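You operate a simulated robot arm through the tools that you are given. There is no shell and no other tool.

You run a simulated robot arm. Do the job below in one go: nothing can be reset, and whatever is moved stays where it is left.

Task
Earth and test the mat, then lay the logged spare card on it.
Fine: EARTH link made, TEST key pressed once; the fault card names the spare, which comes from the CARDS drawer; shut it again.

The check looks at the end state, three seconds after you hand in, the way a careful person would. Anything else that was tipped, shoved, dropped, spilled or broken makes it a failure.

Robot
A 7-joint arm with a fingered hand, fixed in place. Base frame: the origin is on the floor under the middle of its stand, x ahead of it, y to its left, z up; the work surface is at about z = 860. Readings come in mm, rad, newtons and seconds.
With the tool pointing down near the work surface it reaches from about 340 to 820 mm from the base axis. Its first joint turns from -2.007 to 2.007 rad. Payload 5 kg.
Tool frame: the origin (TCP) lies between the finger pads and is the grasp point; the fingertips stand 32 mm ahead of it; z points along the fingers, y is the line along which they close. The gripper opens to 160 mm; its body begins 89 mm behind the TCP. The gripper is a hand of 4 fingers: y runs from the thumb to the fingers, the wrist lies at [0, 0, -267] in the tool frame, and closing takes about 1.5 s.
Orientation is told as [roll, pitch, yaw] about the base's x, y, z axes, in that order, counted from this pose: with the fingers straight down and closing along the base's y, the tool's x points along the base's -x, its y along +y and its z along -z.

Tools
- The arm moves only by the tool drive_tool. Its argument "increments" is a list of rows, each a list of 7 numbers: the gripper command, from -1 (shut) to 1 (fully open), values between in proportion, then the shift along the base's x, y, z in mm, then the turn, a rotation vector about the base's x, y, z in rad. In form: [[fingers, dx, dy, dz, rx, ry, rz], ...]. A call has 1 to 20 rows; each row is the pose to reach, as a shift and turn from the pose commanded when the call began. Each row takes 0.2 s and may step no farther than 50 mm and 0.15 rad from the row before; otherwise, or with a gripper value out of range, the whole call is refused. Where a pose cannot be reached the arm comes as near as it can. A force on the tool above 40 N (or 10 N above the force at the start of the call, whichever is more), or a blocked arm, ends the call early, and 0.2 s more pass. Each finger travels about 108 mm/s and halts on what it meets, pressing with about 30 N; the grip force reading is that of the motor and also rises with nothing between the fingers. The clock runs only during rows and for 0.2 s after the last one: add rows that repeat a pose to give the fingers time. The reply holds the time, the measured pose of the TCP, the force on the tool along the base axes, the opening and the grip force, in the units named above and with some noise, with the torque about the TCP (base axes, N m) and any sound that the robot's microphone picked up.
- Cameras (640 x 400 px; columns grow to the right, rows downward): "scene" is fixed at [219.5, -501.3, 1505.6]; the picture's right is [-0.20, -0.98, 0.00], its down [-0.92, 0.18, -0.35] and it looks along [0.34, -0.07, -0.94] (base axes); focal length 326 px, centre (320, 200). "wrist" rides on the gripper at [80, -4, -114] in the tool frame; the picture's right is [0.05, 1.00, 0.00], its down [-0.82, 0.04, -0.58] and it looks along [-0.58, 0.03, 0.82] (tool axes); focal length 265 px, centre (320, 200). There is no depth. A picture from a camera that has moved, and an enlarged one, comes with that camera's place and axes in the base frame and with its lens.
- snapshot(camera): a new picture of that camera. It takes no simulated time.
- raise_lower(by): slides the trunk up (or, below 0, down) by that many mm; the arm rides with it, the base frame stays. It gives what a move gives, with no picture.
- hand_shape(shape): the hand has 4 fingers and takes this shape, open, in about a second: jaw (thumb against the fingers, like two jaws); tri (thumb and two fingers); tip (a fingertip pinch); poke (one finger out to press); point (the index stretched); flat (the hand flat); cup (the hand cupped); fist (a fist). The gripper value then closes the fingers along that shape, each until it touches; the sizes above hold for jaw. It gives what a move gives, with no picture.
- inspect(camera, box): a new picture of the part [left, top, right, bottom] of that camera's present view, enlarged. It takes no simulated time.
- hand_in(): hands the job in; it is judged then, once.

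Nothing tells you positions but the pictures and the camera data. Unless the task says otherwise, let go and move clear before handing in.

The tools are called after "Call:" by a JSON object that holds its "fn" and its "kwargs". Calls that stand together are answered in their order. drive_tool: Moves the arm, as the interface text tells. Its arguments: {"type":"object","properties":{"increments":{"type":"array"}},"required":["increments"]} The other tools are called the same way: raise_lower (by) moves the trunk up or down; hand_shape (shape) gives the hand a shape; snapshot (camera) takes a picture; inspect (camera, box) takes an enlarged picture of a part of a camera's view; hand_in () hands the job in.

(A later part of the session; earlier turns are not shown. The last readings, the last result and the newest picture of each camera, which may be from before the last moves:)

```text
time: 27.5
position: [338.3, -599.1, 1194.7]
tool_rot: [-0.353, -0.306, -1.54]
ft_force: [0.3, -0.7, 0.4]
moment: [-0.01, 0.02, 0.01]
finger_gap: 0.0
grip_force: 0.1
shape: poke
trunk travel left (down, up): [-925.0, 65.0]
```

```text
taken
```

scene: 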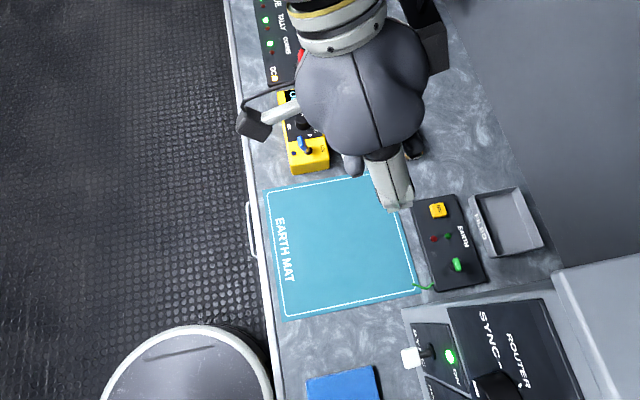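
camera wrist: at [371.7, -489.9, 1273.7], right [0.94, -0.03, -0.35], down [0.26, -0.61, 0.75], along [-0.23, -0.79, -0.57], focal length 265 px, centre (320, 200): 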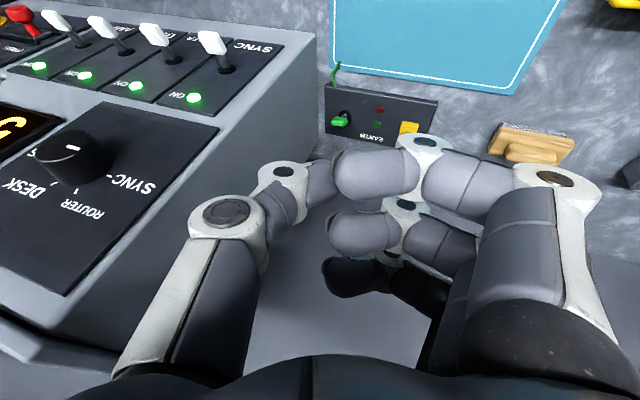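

Orientation is as planned and the rack lights are unchanged. I'll bring the thumb tip to a hover in front of and above the lever and check clearance.

Call:
{"fn": "drive_tool", "kwargs": {"increments": [[1, -8, -18, -40, 0, 0, 0], [1, -16, -36, -80, 0, 0, 0], [1, -26, -54, -120, 0, 0, 0], [1, -40, -75, -155, 0, 0, 0], [1, -53, -91, -185, 0, 0, 0], [1, -53, -91, -185, 0, 0, 0]]}}

Call:
{"fn": "snapshot", "kwargs": {"camera": "wrist"}}

Call:
{"fn": "snapshot", "kwargs": {"camera": "scene"}}

```text
time: 28.9
position: [289.7, -690.4, 1009.6]
tool_rot: [-0.352, -0.302, -1.54]
ft_force: [-0.9, 0.8, 0.3]
moment: [-0.03, 0.01, 0.02]
finger_gap: 0.2
grip_force: 0.0
shape: poke
trunk travel left (down, up): [-925.0, 65.0]
```

```text
taken
camera wrist: at [320.8, -580.6, 1089.3], right [0.94, -0.03, -0.34], down [0.26, -0.61, 0.75], along [-0.23, -0.79, -0.57], focal length 265 px, centre (320, 200)
```

wrist: 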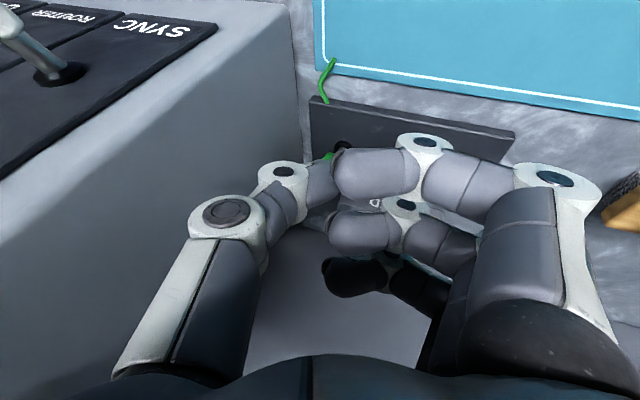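

```text
taken
```

scene: 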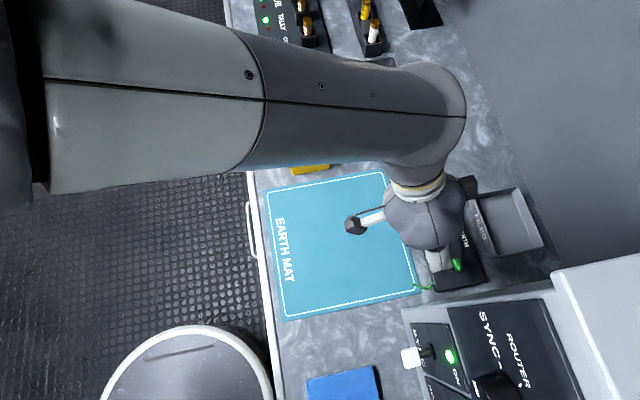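

Hovering cleanly; the tip is at about (279, -700, 981). I'll lower it to lever-handle height just in front of the lever.

Call:
{"fn": "drive_tool", "kwargs": {"increments": [[1, -5, -6, -25, 0, 0, 0], [1, -10, -12, -50, 0, 0, 0], [1, -14, -18, -72, 0, 0, 0], [1, -17, -24, -88, 0, 0, 0], [1, -17, -24, -88, 0, 0, 0]]}}

Call:
{"fn": "snapshot", "kwargs": {"camera": "wrist"}}

Call:
{"fn": "inspect", "kwargs": {"camera": "scene", "box": [380, 180, 540, 310]}}

```text
time: 30.1
position: [269.8, -714.9, 921.9]
tool_rot: [-0.352, -0.305, -1.541]
ft_force: [-0.3, -0.9, -0.4]
moment: [-0.01, 0.01, 0.01]
finger_gap: 0.0
grip_force: 0.1
shape: poke
trunk travel left (down, up): [-925.0, 65.0]
```

```text
taken
camera wrist: at [302.9, -605.1, 1001.8], right [0.94, -0.03, -0.34], down [0.26, -0.61, 0.75], along [-0.23, -0.79, -0.57], focal length 265 px, centre (320, 200)
```

wrist: 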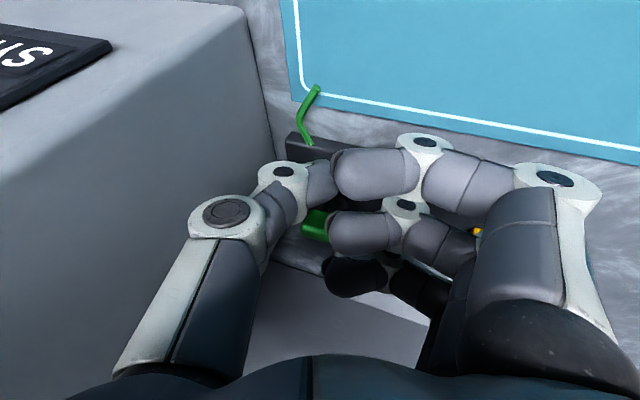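

```text
3.08 times, centred on (460, 245) of scene
camera zoom: at [219.5, -501.3, 1505.6], right [-0.2, -0.98, 0.0], down [-0.92, 0.18, -0.35], along [0.34, -0.07, -0.94], focal length 1004 px, centre (-111, 62)
```

zoom: 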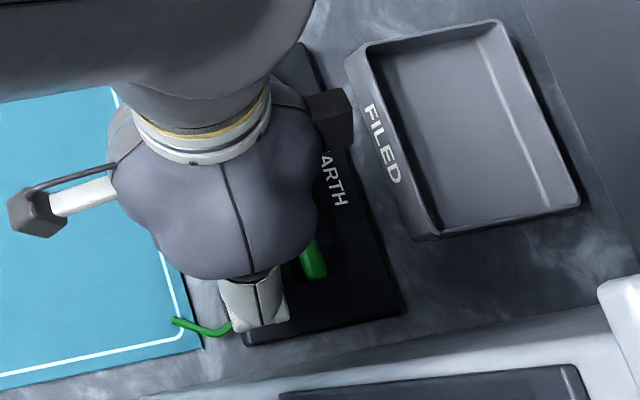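

The thumb is in front of the handle, which shows just where I computed. I'll push in -y in small steps and watch the force.

Call:
{"fn": "drive_tool", "kwargs": {"increments": [[1, 2, -8, 0, 0, 0, 0], [1, 4, -16, 0, 0, 0, 0], [1, 4, -24, 0, 0, 0, 0], [1, 4, -30, 0, 0, 0, 0], [1, 4, -36, 0, 0, 0, 0]]}}

Call:
{"fn": "snapshot", "kwargs": {"camera": "wrist"}}

Call:
{"fn": "inspect", "kwargs": {"camera": "scene", "box": [380, 180, 540, 310]}}

```text
time: 31.3
position: [273.8, -749.7, 920.9]
tool_rot: [-0.353, -0.305, -1.54]
ft_force: [0.7, 1.7, 0.3]
moment: [0.0, 0.01, 0.0]
finger_gap: 0.0
grip_force: 0.0
shape: poke
trunk travel left (down, up): [-925.0, 65.0]
```

```text
taken
camera wrist: at [306.2, -640.9, 1000.6], right [0.94, -0.02, -0.34], down [0.26, -0.61, 0.75], along [-0.23, -0.79, -0.57], focal length 265 px, centre (320, 200)
```

wrist: 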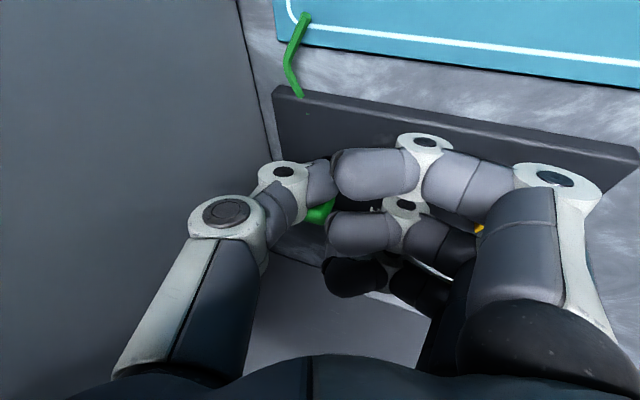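

```text
3.08 times, centred on (460, 245) of scene
camera zoom: at [219.5, -501.3, 1505.6], right [-0.2, -0.98, 0.0], down [-0.92, 0.18, -0.35], along [0.34, -0.07, -0.94], focal length 1004 px, centre (-111, 62)
```

zoom: 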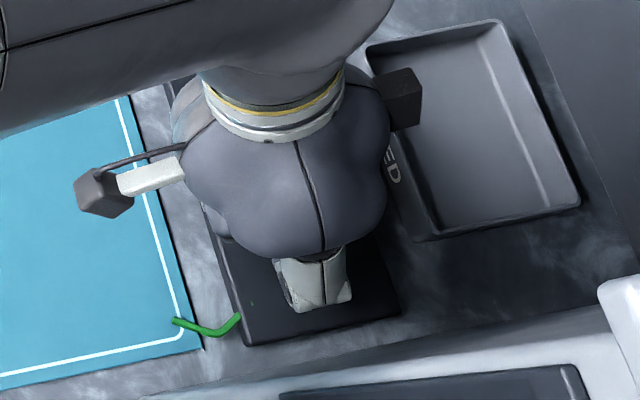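

Contact is just beginning (about 1.7 N in +y). I'll continue pushing rearward in small steps.

Call:
{"fn": "drive_tool", "kwargs": {"increments": [[1, 0, -4, 0, 0, 0, 0], [1, 0, -8, 0, 0, 0, 0], [1, 0, -12, 0, 0, 0, 0]]}}

Call:
{"fn": "snapshot", "kwargs": {"camera": "wrist"}}

```text
time: 32.1
position: [276.1, -760.5, 921.9]
tool_rot: [-0.353, -0.301, -1.541]
ft_force: [2.2, 11.0, 3.8]
moment: [0.24, -0.03, -0.06]
finger_gap: 0.0
grip_force: 0.0
shape: poke
trunk travel left (down, up): [-925.0, 65.0]
```

```text
taken
camera wrist: at [308.0, -650.6, 1001.3], right [0.94, -0.03, -0.34], down [0.26, -0.61, 0.75], along [-0.23, -0.79, -0.57], focal length 265 px, centre (320, 200)
```

wrist: 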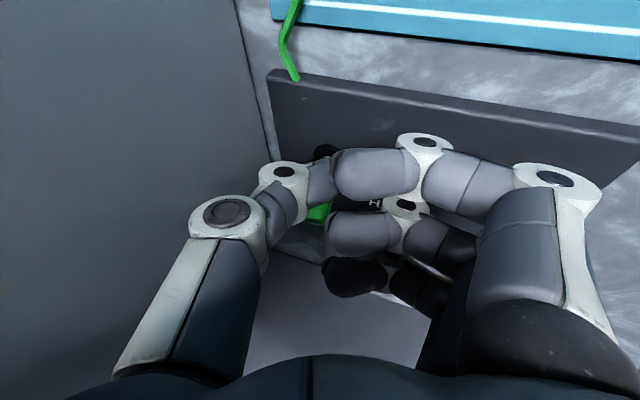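

Force has risen to 11 N as the lever moves. I'll push on a few millimetres at a time.

Call:
{"fn": "drive_tool", "kwargs": {"increments": [[1, 0, -4, 0, 0, 0, 0], [1, 0, -8, 0, 0, 0, 0]]}}

Call:
{"fn": "inspect", "kwargs": {"camera": "wrist", "box": [220, 50, 460, 300]}}

```text
time: 32.7
position: [277.9, -762.5, 922.1]
tool_rot: [-0.347, -0.294, -1.548]
ft_force: [2.5, 21.0, 13.4]
moment: [0.28, 0.01, -0.16]
finger_gap: 0.1
grip_force: 0.1
shape: poke
trunk travel left (down, up): [-925.0, 65.0]
stopped in row 2: the force on the tool passed its limit at 45 N (the readings are from after the stop); the commanded pose is now the measured one
```

```text
1.60 times, centred on (340, 175) of wrist
camera zoom: at [309.7, -653.0, 1002.0], right [0.94, -0.03, -0.34], down [0.25, -0.62, 0.74], along [-0.23, -0.78, -0.58], focal length 425 px, centre (288, 240)
```

zoom: 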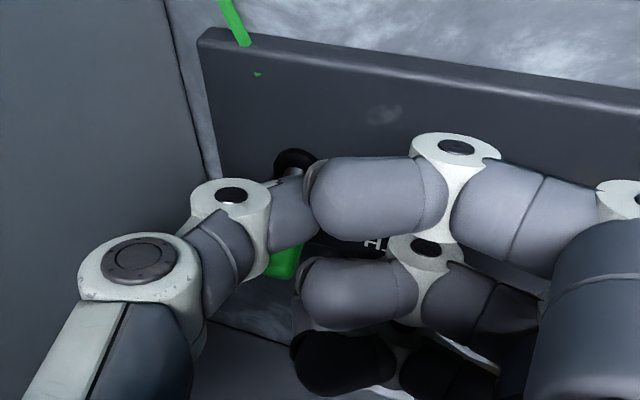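

The push hit a hard stop at 45 N, so the lever either reached its end or doesn't move that way. I'll back off and look at it.

Call:
{"fn": "drive_tool", "kwargs": {"increments": [[1, 0, 10, 0, 0, 0, 0], [1, 0, 25, 0, 0, 0, 0], [1, 5, 40, 20, 0, 0, 0], [1, 10, 55, 50, 0, 0, 0], [1, 20, 70, 90, 0, 0, 0], [1, 35, 90, 130, 0, 0, 0], [1, 50, 120, 160, 0, 0, 0], [1, 50, 120, 160, 0, 0, 0]]}}

Call:
{"fn": "snapshot", "kwargs": {"camera": "wrist"}}

Call:
{"fn": "inspect", "kwargs": {"camera": "scene", "box": [380, 170, 560, 310]}}

Call:
{"fn": "inspect", "kwargs": {"camera": "wrist", "box": [300, 60, 470, 170]}}

```text
time: 34.5
position: [320.9, -645.8, 1077.5]
tool_rot: [-0.349, -0.293, -1.546]
ft_force: [-0.3, -0.8, -0.1]
moment: [0.03, -0.02, 0.01]
finger_gap: 0.0
grip_force: 0.1
shape: poke
trunk travel left (down, up): [-925.0, 65.0]
```

```text
taken
camera wrist: at [354.5, -537.7, 1157.9], right [0.94, -0.03, -0.34], down [0.25, -0.62, 0.74], along [-0.23, -0.78, -0.58], focal length 265 px, centre (320, 200)
```

wrist: 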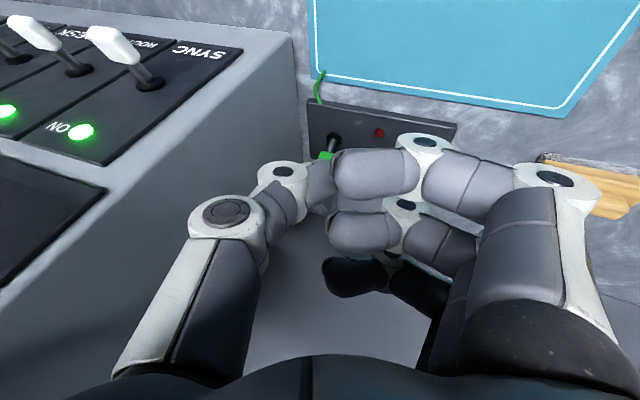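

```text
2.86 times, centred on (470, 240) of scene
camera zoom: at [219.5, -501.3, 1505.6], right [-0.2, -0.98, 0.0], down [-0.92, 0.18, -0.35], along [0.34, -0.07, -0.94], focal length 933 px, centre (-109, 86)
```

zoom: 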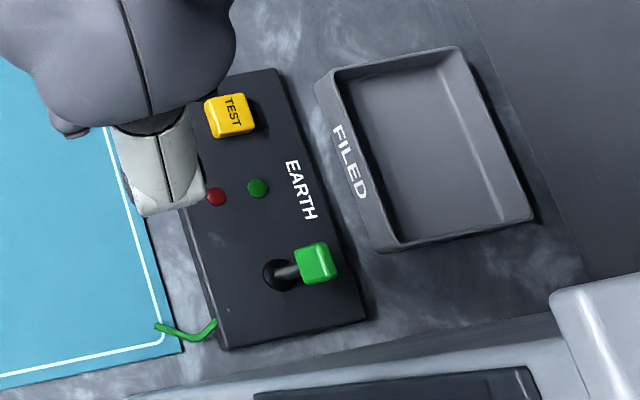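

```text
3.64 times, centred on (385, 115) of wrist
camera zoom: at [354.5, -537.7, 1157.9], right [0.94, -0.03, -0.34], down [0.25, -0.62, 0.74], along [-0.23, -0.78, -0.58], focal length 965 px, centre (84, 509)
```

zoom: 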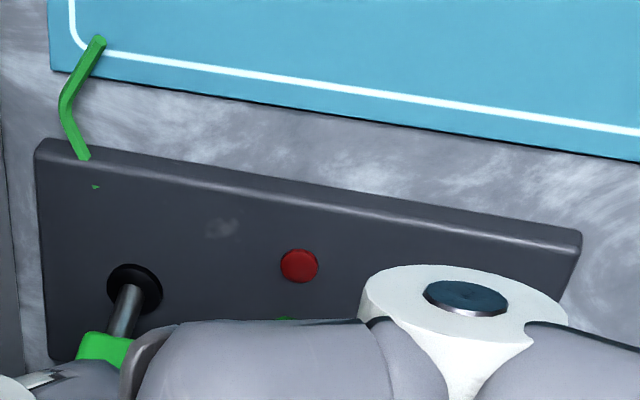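

The lever has gone over: it now leans to the rear, the "made" side. Next is the TEST key at about (378, -776); I'll straighten the hand's sideways lean and hover above the key.

Call:
{"fn": "drive_tool", "kwargs": {"increments": [[1, 5, 0, 10, 0.003, -0.111, 0.034], [1, 10, 0, 20, 0.007, -0.223, 0.069], [1, 15, 0, 30, 0.01, -0.334, 0.103], [1, 20, 0, 30, -0.04, -0.336, 0.103], [1, 20, 0, 30, -0.04, -0.336, 0.103]]}}

Call:
{"fn": "snapshot", "kwargs": {"camera": "wrist"}}

```text
time: 35.7
position: [343.9, -646.1, 1108.9]
tool_rot: [0.003, -0.341, -1.556]
ft_force: [-0.1, 0.7, 0.0]
moment: [0.0, -0.04, -0.03]
finger_gap: 0.0
grip_force: 0.1
shape: poke
trunk travel left (down, up): [-925.0, 65.0]
```

```text
taken
camera wrist: at [337.8, -532.5, 1189.6], right [1.0, 0.07, -0.01], down [0.05, -0.57, 0.82], along [0.04, -0.82, -0.58], focal length 265 px, centre (320, 200)
```

wrist: 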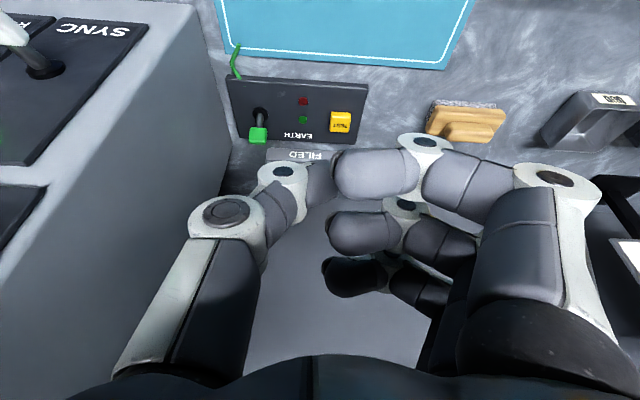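

Call:
{"fn": "inspect", "kwargs": {"camera": "wrist", "box": [215, 60, 375, 170]}}

```text
3.64 times, centred on (295, 115) of wrist
camera zoom: at [337.8, -532.5, 1189.6], right [1.0, 0.07, -0.01], down [0.05, -0.57, 0.82], along [0.04, -0.82, -0.58], focal length 965 px, centre (411, 509)
```

zoom: 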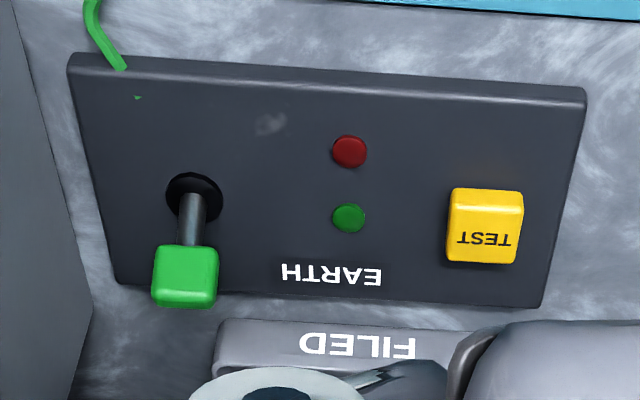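

The key is clear in view: top centre ≈ (377, -777, 885). I'll hover the thumb tip above it.

Call:
{"fn": "drive_tool", "kwargs": {"increments": [[1, 8, -30, -28, 0, 0, 0], [1, 16, -60, -56, 0, 0, 0], [1, 24, -90, -84, 0, 0, 0], [1, 32, -123, -115, 0, 0, 0], [1, 32, -123, -115, 0, 0, 0], [1, 32, -123, -115, 0, 0, 0]]}}

Call:
{"fn": "snapshot", "kwargs": {"camera": "wrist"}}

Call:
{"fn": "inspect", "kwargs": {"camera": "scene", "box": [380, 150, 560, 290]}}

```text
time: 37.1
position: [379.1, -768.5, 993.2]
tool_rot: [0.002, -0.342, -1.557]
ft_force: [0.1, -0.5, -0.9]
moment: [-0.01, 0.01, -0.02]
finger_gap: 0.2
grip_force: 0.1
shape: poke
trunk travel left (down, up): [-925.0, 65.0]
```

```text
taken
camera wrist: at [372.0, -654.9, 1073.4], right [1.0, 0.07, -0.02], down [0.05, -0.57, 0.82], along [0.04, -0.82, -0.58], focal length 265 px, centre (320, 200)
```

wrist: 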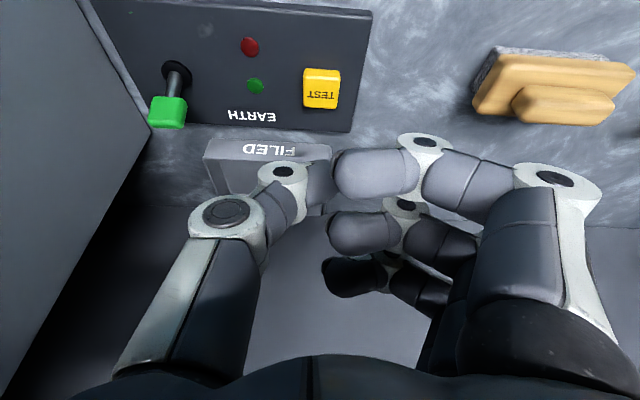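

```text
2.86 times, centred on (470, 220) of scene
camera zoom: at [219.5, -501.3, 1505.6], right [-0.2, -0.98, 0.0], down [-0.92, 0.18, -0.35], along [0.34, -0.07, -0.94], focal length 933 px, centre (-109, 143)
```

zoom: 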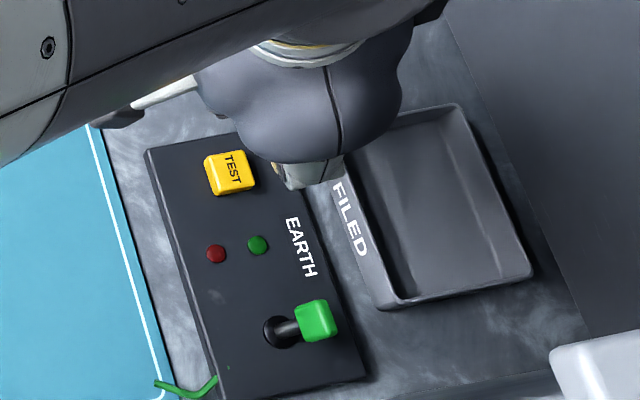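

Call:
{"fn": "inspect", "kwargs": {"camera": "wrist", "box": [240, 0, 400, 110]}}

```text
3.64 times, centred on (320, 55) of wrist
camera zoom: at [372.0, -654.9, 1073.4], right [1.0, 0.07, -0.02], down [0.05, -0.57, 0.82], along [0.04, -0.82, -0.58], focal length 965 px, centre (320, 727)
```

zoom: 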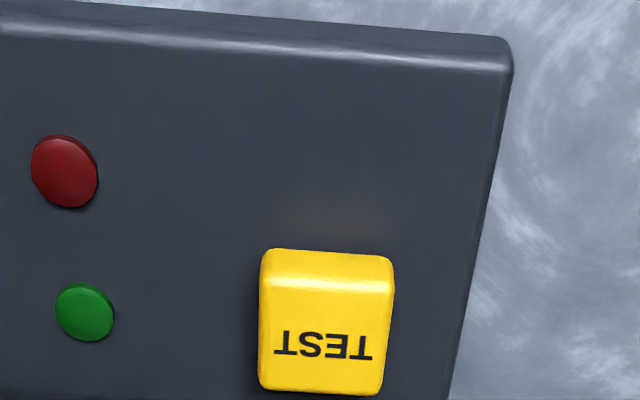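

The key top is at z≈885, so contact should come with the TCP near z≈916. I'll descend to just above it first.

Call:
{"fn": "drive_tool", "kwargs": {"increments": [[1, -1, 0, -25, 0, 0, 0], [1, -2, 0, -50, 0, 0, 0], [1, -3, 0, -66, 0, 0, 0], [1, -3, 0, -66, 0, 0, 0]]}}

Call:
{"fn": "snapshot", "kwargs": {"camera": "wrist"}}

Call:
{"fn": "inspect", "kwargs": {"camera": "scene", "box": [380, 150, 560, 290]}}

```text
time: 38.1
position: [375.5, -767.1, 927.6]
tool_rot: [0.003, -0.342, -1.554]
ft_force: [0.2, -0.1, -0.6]
moment: [0.02, 0.02, 0.02]
finger_gap: 0.0
grip_force: 0.0
shape: poke
trunk travel left (down, up): [-925.0, 65.0]
```

```text
taken
camera wrist: at [369.3, -654.4, 1007.9], right [1.0, 0.07, -0.01], down [0.05, -0.57, 0.82], along [0.05, -0.82, -0.58], focal length 265 px, centre (320, 200)
```

wrist: 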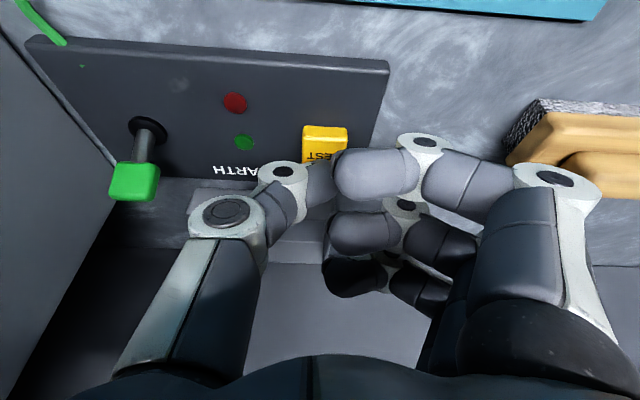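

```text
2.86 times, centred on (470, 220) of scene
camera zoom: at [219.5, -501.3, 1505.6], right [-0.2, -0.98, 0.0], down [-0.92, 0.18, -0.35], along [0.34, -0.07, -0.94], focal length 933 px, centre (-109, 143)
```

zoom: 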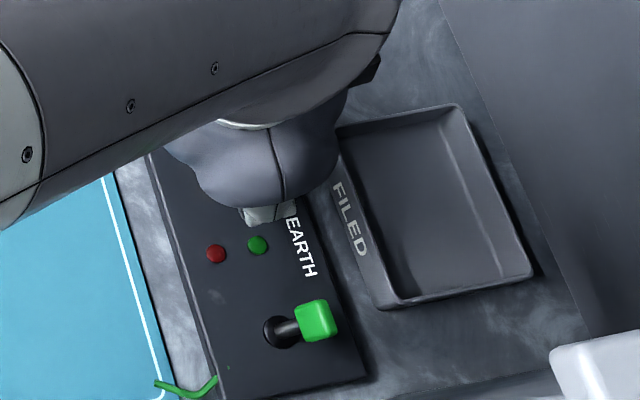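

The tip is poised over the key with about 12 mm to go. I'll press straight down now, in one continuous stroke.

Call:
{"fn": "drive_tool", "kwargs": {"increments": [[1, 0, 0, -6, 0, 0, 0], [1, 0, 0, -10, 0, 0, 0], [1, 0, 0, -13, 0, 0, 0], [1, 0, 0, -16, 0, 0, 0]]}}

Call:
{"fn": "inspect", "kwargs": {"camera": "wrist", "box": [200, 60, 460, 240]}}

Call:
{"fn": "inspect", "kwargs": {"camera": "scene", "box": [380, 150, 560, 290]}}

```text
time: 39.1
position: [374.5, -767.3, 915.3]
tool_rot: [0.004, -0.347, -1.554]
ft_force: [-1.0, 0.3, 12.4]
moment: [-0.05, -0.06, -0.02]
finger_gap: 0.3
grip_force: 0.0
shape: poke
trunk travel left (down, up): [-925.0, 65.0]
heard: click
```

```text
2.22 times, centred on (330, 150) of wrist
camera zoom: at [368.2, -654.3, 995.2], right [1.0, 0.07, -0.01], down [0.05, -0.57, 0.82], along [0.05, -0.82, -0.57], focal length 590 px, centre (298, 311)
```

zoom: 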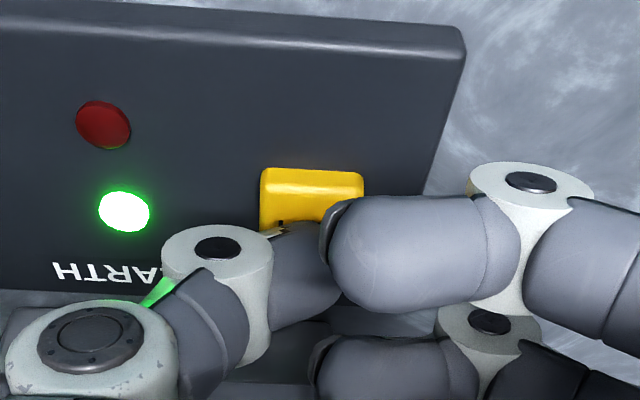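

```text
2.86 times, centred on (470, 220) of scene
camera zoom: at [219.5, -501.3, 1505.6], right [-0.2, -0.98, 0.0], down [-0.92, 0.18, -0.35], along [0.34, -0.07, -0.94], focal length 933 px, centre (-109, 143)
```

zoom: 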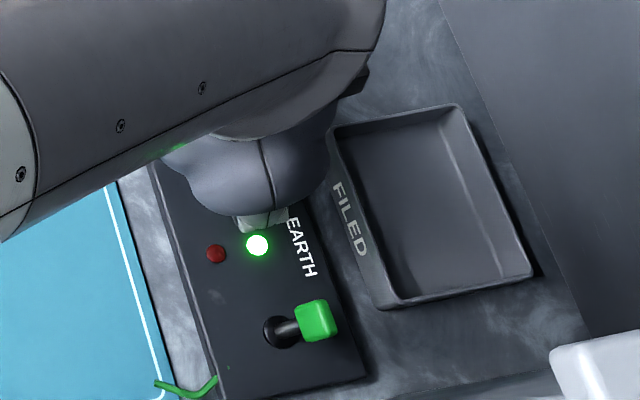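

A click was heard and the green lamp is lit, so the test passed in one press. I'll lift straight off and withdraw over the mat.

Call:
{"fn": "drive_tool", "kwargs": {"increments": [[1, 0, 0, 15, 0, 0, 0], [1, 0, 0, 45, 0, 0, 0], [1, 0, 10, 90, 0, 0, 0], [1, 0, 40, 130, 0, 0, 0], [1, 0, 80, 160, 0, 0, 0], [1, 0, 125, 180, 0, 0, 0], [1, 0, 125, 180, 0, 0, 0]]}}

Call:
{"fn": "snapshot", "kwargs": {"camera": "wrist"}}

Call:
{"fn": "snapshot", "kwargs": {"camera": "scene"}}

```text
time: 40.7
position: [371.7, -644.3, 1091.5]
tool_rot: [0.002, -0.34, -1.554]
ft_force: [-0.2, -1.2, -0.1]
moment: [0.04, 0.02, 0.01]
finger_gap: 0.0
grip_force: 0.0
shape: poke
trunk travel left (down, up): [-925.0, 65.0]
```

```text
taken
camera wrist: at [366.6, -531.0, 1172.2], right [1.0, 0.07, -0.02], down [0.05, -0.57, 0.82], along [0.04, -0.82, -0.58], focal length 265 px, centre (320, 200)
```

wrist: 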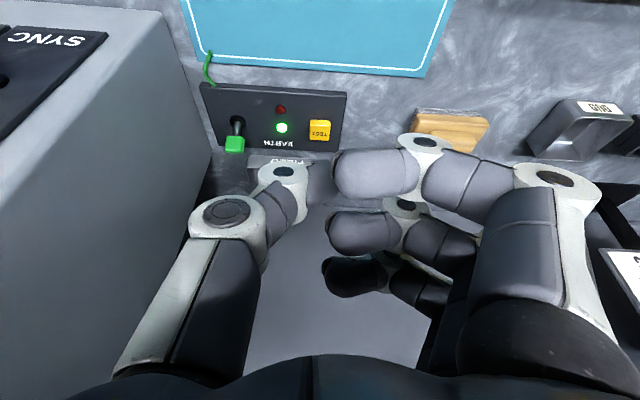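

```text
taken
```

scene: 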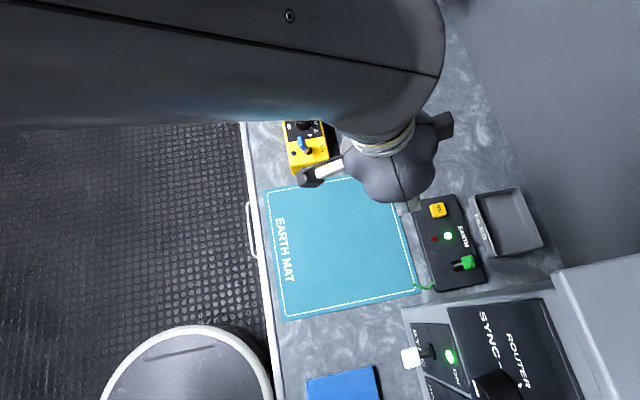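

The green lamp stays lit. Now for the drawer: I place the CARDS handle bar at about (460, -375, 725), running along x, about 40 mm proud of the drawer front. I'll level the hand, go to jaw shape and yaw back to 0 in front of the bench.

Call:
{"fn": "drive_tool", "kwargs": {"increments": [[1, 5, 20, 10, 0.12, 0, 0], [1, 10, 40, 20, 0.24, 0, 0], [1, 15, 60, 30, 0.34, 0, 0], [1, 25, 90, 40, 0.34, 0, 0], [1, 35, 120, 50, 0.34, 0, 0], [1, 35, 120, 50, 0.34, 0, 0]]}}

Call:
{"fn": "drive_tool", "kwargs": {"increments": [[1, 5, 20, 0, 0, 0, 0.14], [1, 10, 40, 0, 0, 0, 0.28], [1, 15, 60, 0, 0, 0, 0.42], [1, 20, 80, 0, 0, 0, 0.56], [1, 25, 100, 0, 0, 0, 0.7], [1, 30, 120, 0, 0, 0, 0.84], [1, 35, 140, 0, 0, 0, 0.98], [1, 40, 160, 0, 0, 0, 1.12], [1, 45, 180, 0, 0, 0, 1.26], [1, 50, 200, 0, 0, 0, 1.4], [1, 55, 220, 0, 0, 0, 1.55], [1, 55, 220, 0, 0, 0, 1.55]]}}

Call:
{"fn": "hand_shape", "kwargs": {"shape": "jaw"}}

Call:
{"fn": "snapshot", "kwargs": {"camera": "wrist"}}

Call:
{"fn": "snapshot", "kwargs": {"camera": "scene"}}

```text
time: 42.1
position: [408.2, -522.9, 1142.3]
tool_rot: [0.006, 0.0, -1.554]
ft_force: [0.4, -0.2, 0.3]
moment: [0.03, -0.05, -0.03]
finger_gap: 0.0
grip_force: 0.1
shape: poke
trunk travel left (down, up): [-925.0, 65.0]
```

```text
time: 44.7
position: [464.8, -304.0, 1142.2]
tool_rot: [0.01, -0.003, -0.003]
ft_force: [-0.9, -0.2, -0.7]
moment: [0.0, -0.01, -0.01]
finger_gap: 0.0
grip_force: 0.0
shape: poke
trunk travel left (down, up): [-925.0, 65.0]
```

```text
time: 45.6
position: [465.4, -303.2, 1140.0]
tool_rot: [0.009, -0.002, -0.005]
ft_force: [0.2, -0.3, 0.2]
moment: [-0.01, -0.01, 0.01]
finger_gap: 159.9
grip_force: 0.1
shape: jaw
trunk travel left (down, up): [-925.0, 65.0]
```

```text
taken
camera wrist: at [384.3, -308.5, 1255.4], right [-0.05, 1.0, 0.01], down [0.81, 0.03, 0.58], along [0.58, 0.03, -0.81], focal length 265 px, centre (320, 200)
```

wrist: 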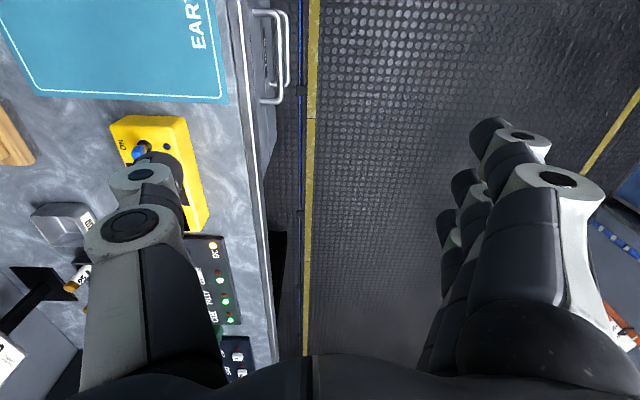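

```text
taken
```

scene: 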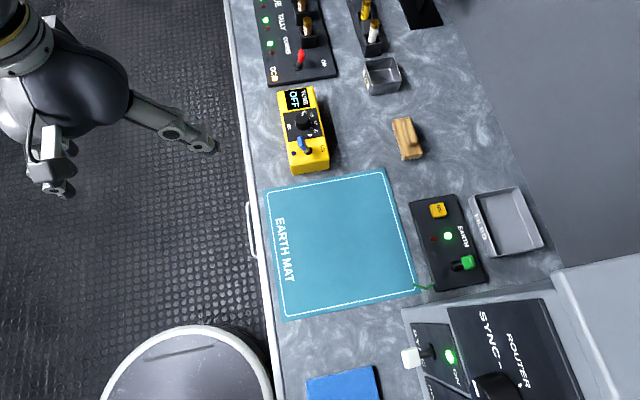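

Call:
{"fn": "inspect", "kwargs": {"camera": "wrist", "box": [200, 0, 340, 220]}}

```text
1.82 times, centred on (270, 110) of wrist
camera zoom: at [384.3, -308.5, 1255.4], right [-0.05, 1.0, 0.01], down [0.81, 0.03, 0.58], along [0.58, 0.03, -0.81], focal length 483 px, centre (411, 364)
```

zoom: 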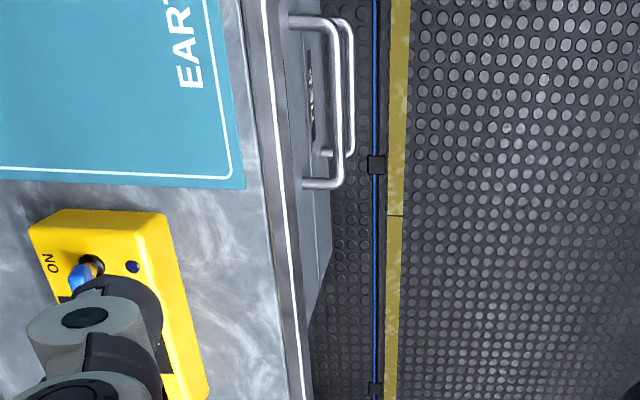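

The pictures agree: bar from x≈390 to 530 at y≈-378, z≈725; drawer front at y≈-414; bench edge at y≈-403. I'll roll the hand so the fingers point toward the bench, keeping high and clear.

Call:
{"fn": "drive_tool", "kwargs": {"increments": [[0, 0, 6, -5, -0.14, 0, 0], [0, 0, 12, -10, -0.28, 0, 0], [0, 0, 18, -15, -0.42, 0, 0], [0, 0, 24, -20, -0.56, 0, 0], [0, 0, 30, -25, -0.7, 0, 0], [0, 0, 36, -30, -0.84, 0, 0], [0, 0, 42, -40, -0.98, 0, 0], [0, 0, 48, -50, -1.12, 0, 0], [0, 0, 54, -60, -1.26, 0, 0], [0, 0, 60, -70, -1.4, 0, 0], [0, 0, 60, -80, -1.5, 0, 0], [0, 0, 60, -80, -1.5, 0, 0]]}}

Call:
{"fn": "snapshot", "kwargs": {"camera": "wrist"}}

Call:
{"fn": "snapshot", "kwargs": {"camera": "scene"}}

```text
time: 48.2
position: [464.4, -242.8, 1063.4]
tool_rot: [-1.494, -0.005, 0.003]
ft_force: [0.0, 0.3, 0.3]
moment: [0.0, 0.04, -0.03]
finger_gap: 80.6
grip_force: 0.0
shape: jaw
trunk travel left (down, up): [-925.0, 65.0]
```

```text
taken
camera wrist: at [383.8, -130.7, 1075.2], right [-0.05, 0.08, -1.0], down [0.81, 0.58, 0.01], along [0.58, -0.81, -0.09], focal length 265 px, centre (320, 200)
```

wrist: 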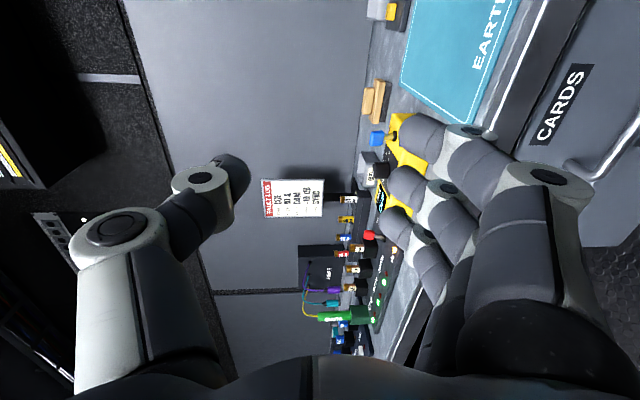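

```text
taken
```

scene: 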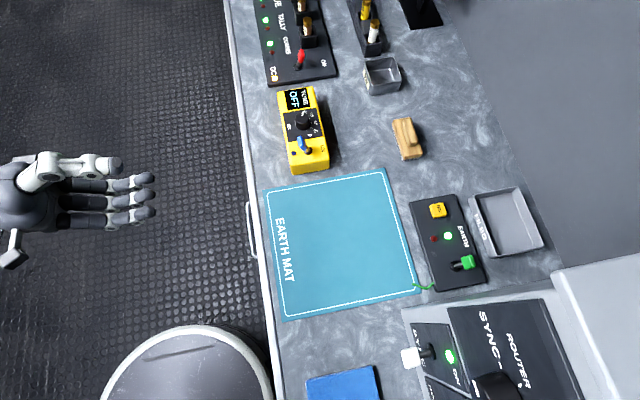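

The hand now points at the bench, thumb uppermost. I'll lower the whole arm with the trunk toward handle height, in two steps.

Call:
{"fn": "raise_lower", "kwargs": {"by": -170}}

Call:
{"fn": "snapshot", "kwargs": {"camera": "wrist"}}

Call:
{"fn": "snapshot", "kwargs": {"camera": "scene"}}

```text
time: 50.1
position: [463.6, -242.4, 893.8]
tool_rot: [-1.494, -0.005, 0.001]
ft_force: [-1.3, 0.0, -0.9]
moment: [0.0, -0.01, 0.01]
finger_gap: 80.5
grip_force: 0.0
shape: jaw
trunk travel left (down, up): [-755.0, 235.0]
```

```text
taken
camera wrist: at [384.0, -130.6, 905.4], right [-0.05, 0.08, -1.0], down [0.81, 0.58, 0.01], along [0.58, -0.81, -0.09], focal length 265 px, centre (320, 200)
```

wrist: 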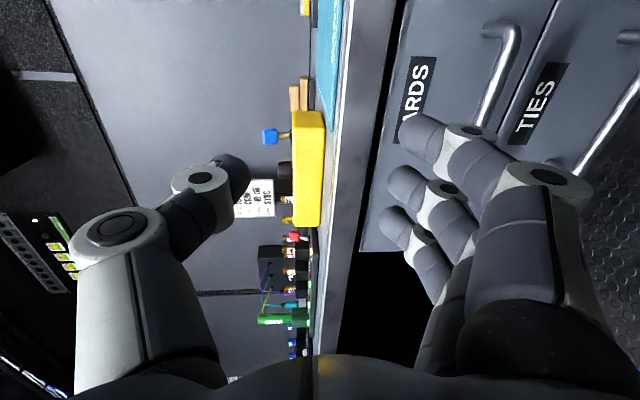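

```text
taken
```

scene: 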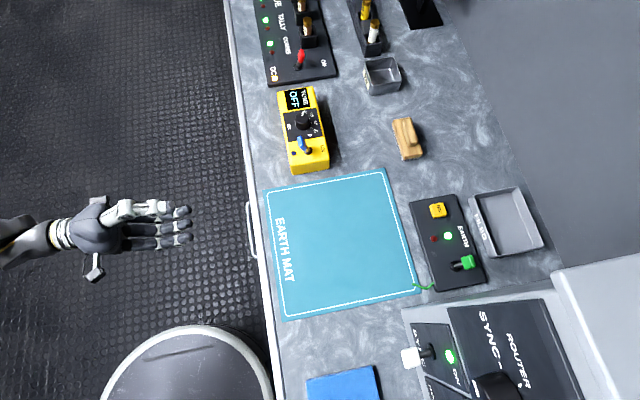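

The lower drawer is labelled TIES; CARDS is the upper one and its bar is at z≈723. I'll lower the rest of the way.

Call:
{"fn": "raise_lower", "kwargs": {"by": -170}}

Call:
{"fn": "snapshot", "kwargs": {"camera": "wrist"}}

Call:
{"fn": "snapshot", "kwargs": {"camera": "scene"}}

```text
time: 52.0
position: [465.2, -243.2, 723.8]
tool_rot: [-1.493, -0.005, 0.001]
ft_force: [-1.1, 0.1, -0.2]
moment: [0.01, -0.03, -0.01]
finger_gap: 80.7
grip_force: 0.0
shape: jaw
trunk travel left (down, up): [-585.0, 405.0]
```

```text
taken
camera wrist: at [384.0, -130.6, 735.4], right [-0.05, 0.08, -1.0], down [0.81, 0.58, 0.01], along [0.58, -0.81, -0.09], focal length 265 px, centre (320, 200)
```

wrist: 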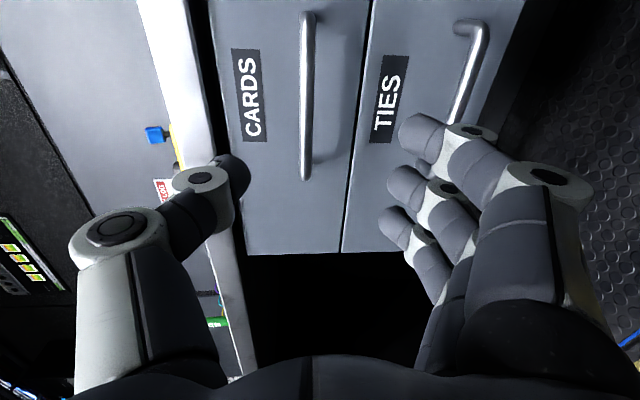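

```text
taken
```

scene: 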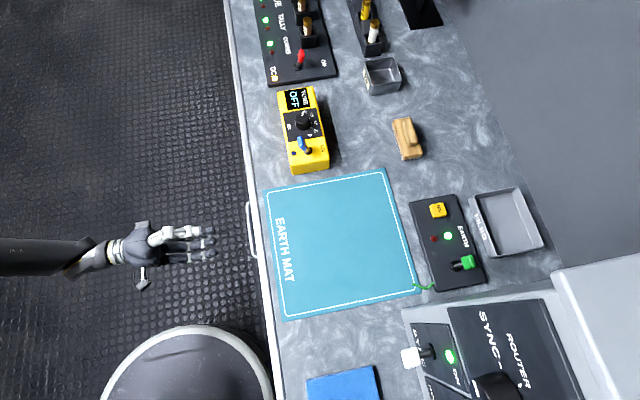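

The bar is at z≈725.5, x 384–531, level with the open hand. I'll move in toward it, stopping short to check alignment.

Call:
{"fn": "drive_tool", "kwargs": {"increments": [[0, -3, -30, 1, 0, 0, 0], [0, -6, -60, 2, 0, 0, 0], [0, -8, -85, 2, 0, 0, 0], [0, -8, -85, 2, 0, 0, 0]]}}

Call:
{"fn": "snapshot", "kwargs": {"camera": "wrist"}}

Call:
{"fn": "inspect", "kwargs": {"camera": "scene", "box": [120, 160, 320, 300]}}

```text
time: 53.0
position: [456.0, -328.8, 723.3]
tool_rot: [-1.494, -0.007, 0.003]
ft_force: [0.1, -1.0, -0.4]
moment: [-0.02, -0.01, 0.0]
finger_gap: 80.7
grip_force: 0.0
shape: jaw
trunk travel left (down, up): [-585.0, 405.0]
```

```text
taken
camera wrist: at [375.7, -216.1, 736.3], right [-0.05, 0.08, -1.0], down [0.81, 0.58, 0.01], along [0.58, -0.81, -0.09], focal length 265 px, centre (320, 200)
```

wrist: 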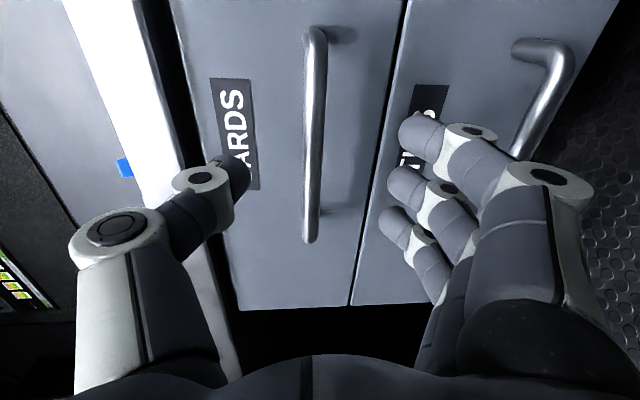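

```text
2.86 times, centred on (220, 230) of scene
camera zoom: at [219.5, -501.3, 1505.6], right [-0.2, -0.98, 0.0], down [-0.92, 0.18, -0.35], along [0.34, -0.07, -0.94], focal length 933 px, centre (606, 114)
```

zoom: 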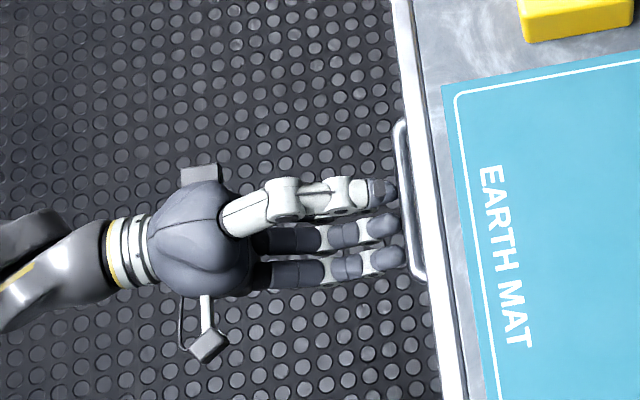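

Alignment is good: the bar lies between thumb and fingers. I'll advance the last 43 mm.

Call:
{"fn": "drive_tool", "kwargs": {"increments": [[0, 0, -15, 1, 0, 0, 0], [0, 0, -30, 2, 0, 0, 0], [0, 0, -43, 2, 0, 0, 0], [0, 0, -43, 2, 0, 0, 0]]}}

Call:
{"fn": "snapshot", "kwargs": {"camera": "wrist"}}

```text
time: 54.0
position: [455.9, -371.2, 726.8]
tool_rot: [-1.492, -0.006, 0.003]
ft_force: [-0.2, -0.4, -0.6]
moment: [0.01, 0.0, 0.05]
finger_gap: 80.6
grip_force: 0.1
shape: jaw
trunk travel left (down, up): [-585.0, 405.0]
```

```text
taken
camera wrist: at [375.6, -258.4, 738.7], right [-0.05, 0.08, -1.0], down [0.81, 0.58, 0.01], along [0.58, -0.81, -0.09], focal length 265 px, centre (320, 200)
```

wrist: 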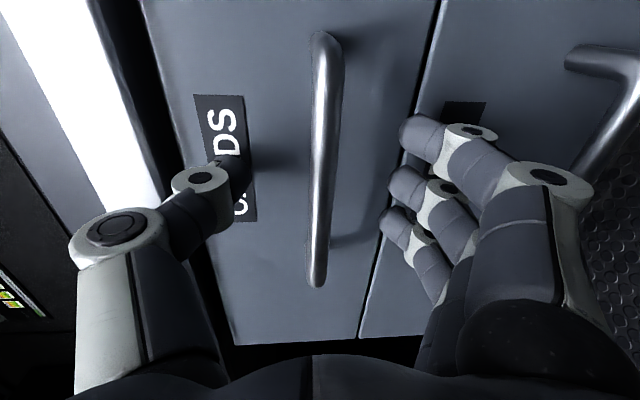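

The bar sits between the pads. I'll close the hand on it.

Call:
{"fn": "drive_tool", "kwargs": {"increments": [[-1, 0, 0, 0, 0, 0, 0], [-1, 0, 0, 0, 0, 0, 0], [-1, 0, 0, 0, 0, 0, 0], [-1, 0, 0, 0, 0, 0, 0], [-1, 0, 0, 0, 0, 0, 0]]}}

Call:
{"fn": "snapshot", "kwargs": {"camera": "wrist"}}

```text
time: 55.2
position: [455.6, -370.3, 725.4]
tool_rot: [-1.492, -0.006, 0.001]
ft_force: [-0.8, 0.8, -3.5]
moment: [0.09, 0.03, -0.03]
finger_gap: 0.2
grip_force: 29.9
shape: jaw
trunk travel left (down, up): [-585.0, 405.0]
```

```text
taken
camera wrist: at [375.8, -258.2, 738.4], right [-0.05, 0.08, -1.0], down [0.81, 0.58, 0.01], along [0.58, -0.81, -0.09], focal length 265 px, centre (320, 200)
```

wrist: 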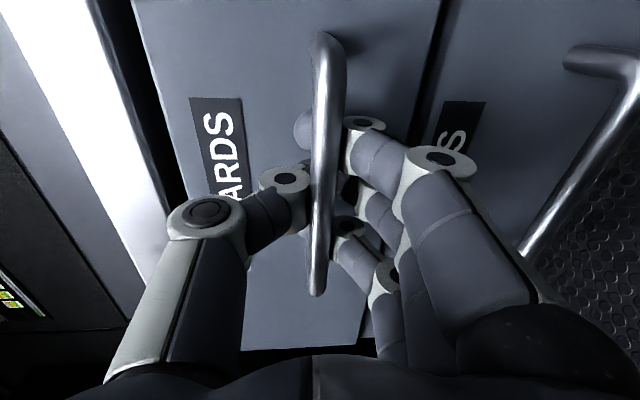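

The fingers have closed behind the bar, hooking it. I'll pull gently in +y and watch the force.

Call:
{"fn": "drive_tool", "kwargs": {"increments": [[-1, 0, 8, 0, 0, 0, 0], [-1, 0, 16, 0, 0, 0, 0], [-1, 0, 26, 0, 0, 0, 0], [-1, 0, 36, 0, 0, 0, 0], [-1, 0, 46, 0, 0, 0, 0], [-1, 0, 56, 0, 0, 0, 0]]}}

Call:
{"fn": "snapshot", "kwargs": {"camera": "wrist"}}

Call:
{"fn": "snapshot", "kwargs": {"camera": "scene"}}

```text
time: 56.6
position: [455.6, -316.2, 726.4]
tool_rot: [-1.493, -0.005, 0.003]
ft_force: [1.6, 0.7, -5.6]
moment: [0.05, -0.02, 0.05]
finger_gap: 0.1
grip_force: 29.9
shape: jaw
trunk travel left (down, up): [-585.0, 405.0]
```

```text
taken
camera wrist: at [375.6, -203.0, 738.8], right [-0.05, 0.08, -1.0], down [0.81, 0.58, 0.01], along [0.58, -0.81, -0.09], focal length 265 px, centre (320, 200)
```

wrist: 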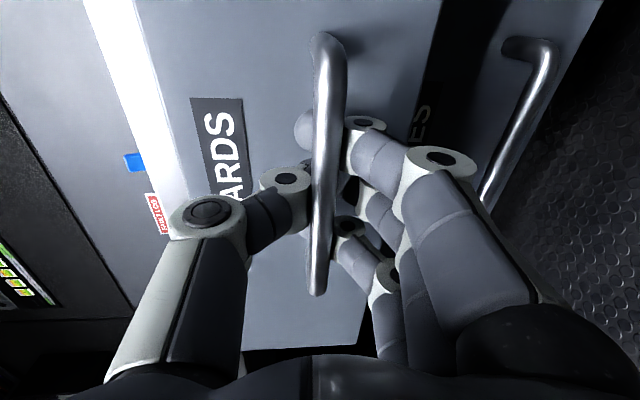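

```text
taken
```

scene: 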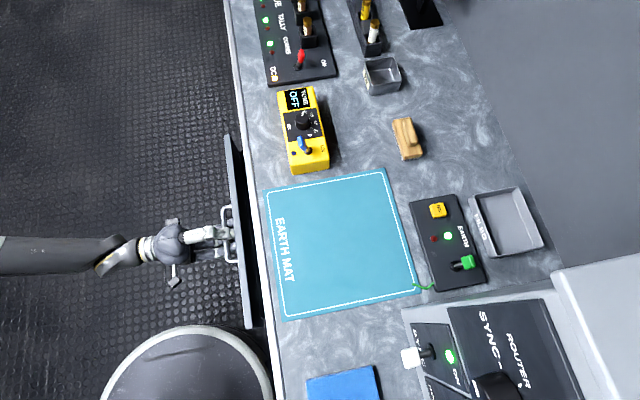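

The drawer is sliding out smoothly. I'll pull another 100 mm.

Call:
{"fn": "drive_tool", "kwargs": {"increments": [[-1, 0, 12, 0, 0, 0, 0], [-1, 0, 24, 0, 0, 0, 0], [-1, 0, 36, 0, 0, 0, 0], [-1, 0, 48, 0, 0, 0, 0], [-1, 0, 60, 0, 0, 0, 0], [-1, 0, 72, 0, 0, 0, 0], [-1, 0, 84, 0, 0, 0, 0], [-1, 0, 96, 0, 0, 0, 0]]}}

Call:
{"fn": "snapshot", "kwargs": {"camera": "scene"}}

Call:
{"fn": "inspect", "kwargs": {"camera": "scene", "box": [140, 100, 300, 340]}}

```text
time: 58.4
position: [455.9, -220.6, 725.7]
tool_rot: [-1.493, -0.005, 0.001]
ft_force: [-2.5, 1.0, -9.0]
moment: [0.1, 0.03, -0.05]
finger_gap: 0.0
grip_force: 29.9
shape: jaw
trunk travel left (down, up): [-585.0, 405.0]
```

```text
taken
```

scene: 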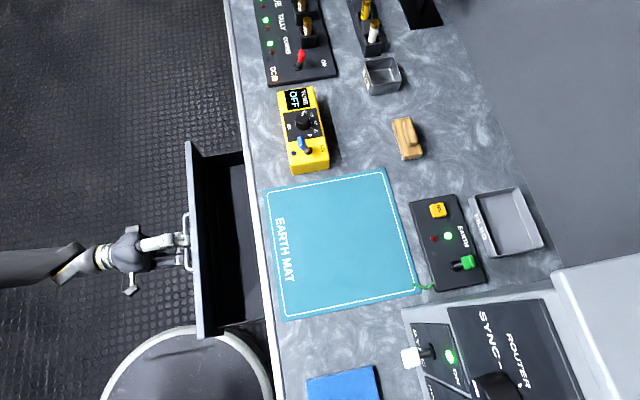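

```text
1.67 times, centred on (220, 220) of scene
camera zoom: at [219.5, -501.3, 1505.6], right [-0.2, -0.98, 0.0], down [-0.92, 0.18, -0.35], along [0.34, -0.07, -0.94], focal length 544 px, centre (487, 167)
```

zoom: 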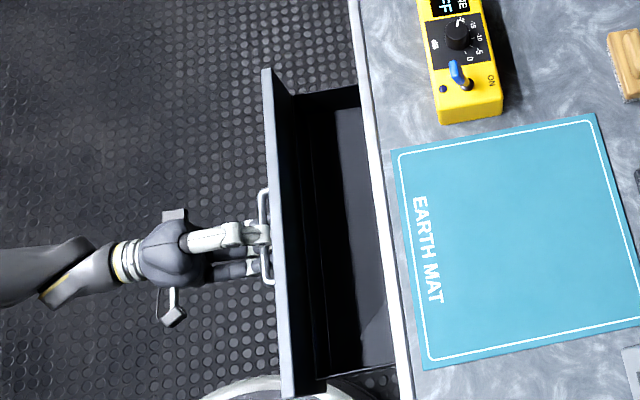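

The drawer is open about 150 mm; only an empty-looking front strip shows. I'll pull farther.

Call:
{"fn": "drive_tool", "kwargs": {"increments": [[-1, 0, 12, 0, 0, 0, 0], [-1, 0, 24, 0, 0, 0, 0], [-1, 0, 36, 0, 0, 0, 0], [-1, 0, 48, 0, 0, 0, 0], [-1, 0, 60, 0, 0, 0, 0], [-1, 0, 72, 0, 0, 0, 0]]}}

Call:
{"fn": "snapshot", "kwargs": {"camera": "scene"}}

Call:
{"fn": "inspect", "kwargs": {"camera": "scene", "box": [120, 100, 300, 340]}}

Call:
{"fn": "snapshot", "kwargs": {"camera": "wrist"}}

```text
time: 59.8
position: [457.3, -145.8, 727.1]
tool_rot: [-1.492, -0.007, 0.002]
ft_force: [-4.8, 0.9, -9.1]
moment: [0.11, 0.06, -0.07]
finger_gap: 0.0
grip_force: 29.9
shape: jaw
trunk travel left (down, up): [-585.0, 405.0]
```

```text
taken
```

scene: 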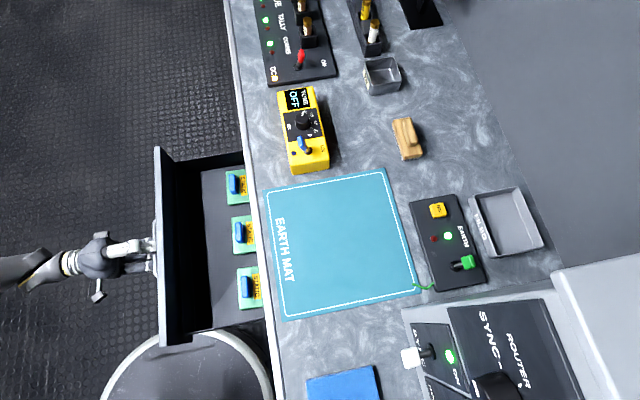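

```text
1.67 times, centred on (210, 220) of scene
camera zoom: at [219.5, -501.3, 1505.6], right [-0.2, -0.98, 0.0], down [-0.92, 0.18, -0.35], along [0.34, -0.07, -0.94], focal length 544 px, centre (503, 167)
```

zoom: 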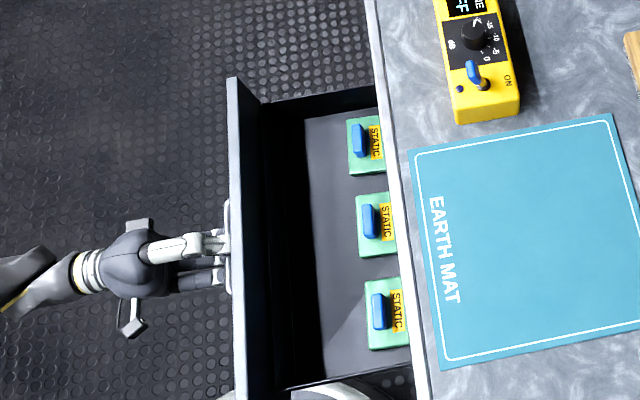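

```text
taken
camera wrist: at [376.0, -33.6, 739.6], right [-0.05, 0.08, -1.0], down [0.81, 0.58, 0.01], along [0.58, -0.81, -0.09], focal length 265 px, centre (320, 200)
```

wrist: 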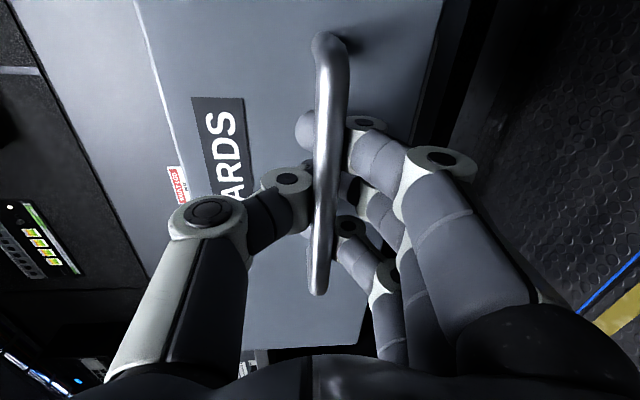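

Three green cards with blue grips and STATIC labels show, their names still under the bench edge. I'll pull the drawer a bit farther.

Call:
{"fn": "drive_tool", "kwargs": {"increments": [[-1, 0, 12, 0, 0, 0, 0], [-1, 0, 24, 0, 0, 0, 0], [-1, 0, 36, 0, 0, 0, 0], [-1, 0, 48, 0, 0, 0, 0], [-1, 0, 60, 0, 0, 0, 0]]}}

Call:
{"fn": "snapshot", "kwargs": {"camera": "scene"}}

Call:
{"fn": "inspect", "kwargs": {"camera": "scene", "box": [120, 120, 300, 330]}}

```text
time: 61.0
position: [457.3, -87.4, 726.9]
tool_rot: [-1.493, -0.006, 0.003]
ft_force: [-1.5, 0.0, -2.6]
moment: [0.05, 0.01, -0.01]
finger_gap: 0.0
grip_force: 30.6
shape: jaw
trunk travel left (down, up): [-585.0, 405.0]
```

```text
taken
```

scene: 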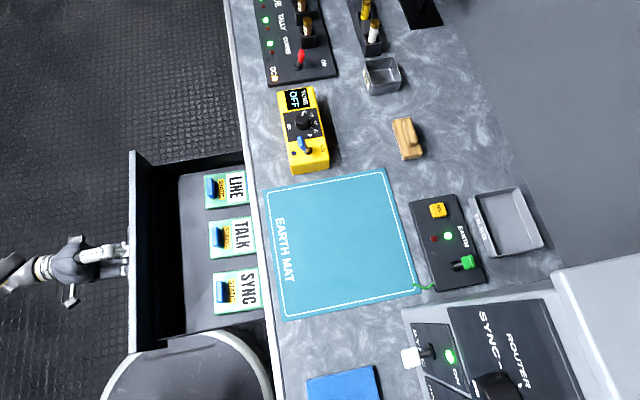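

```text
1.90 times, centred on (210, 225) of scene
camera zoom: at [219.5, -501.3, 1505.6], right [-0.2, -0.98, 0.0], down [-0.92, 0.18, -0.35], along [0.34, -0.07, -0.94], focal length 622 px, centre (530, 152)
```

zoom: 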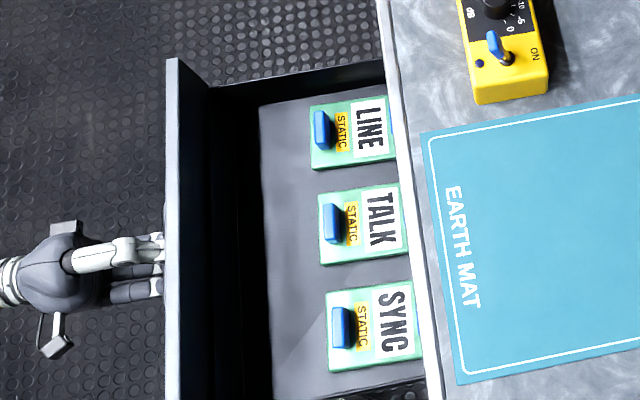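

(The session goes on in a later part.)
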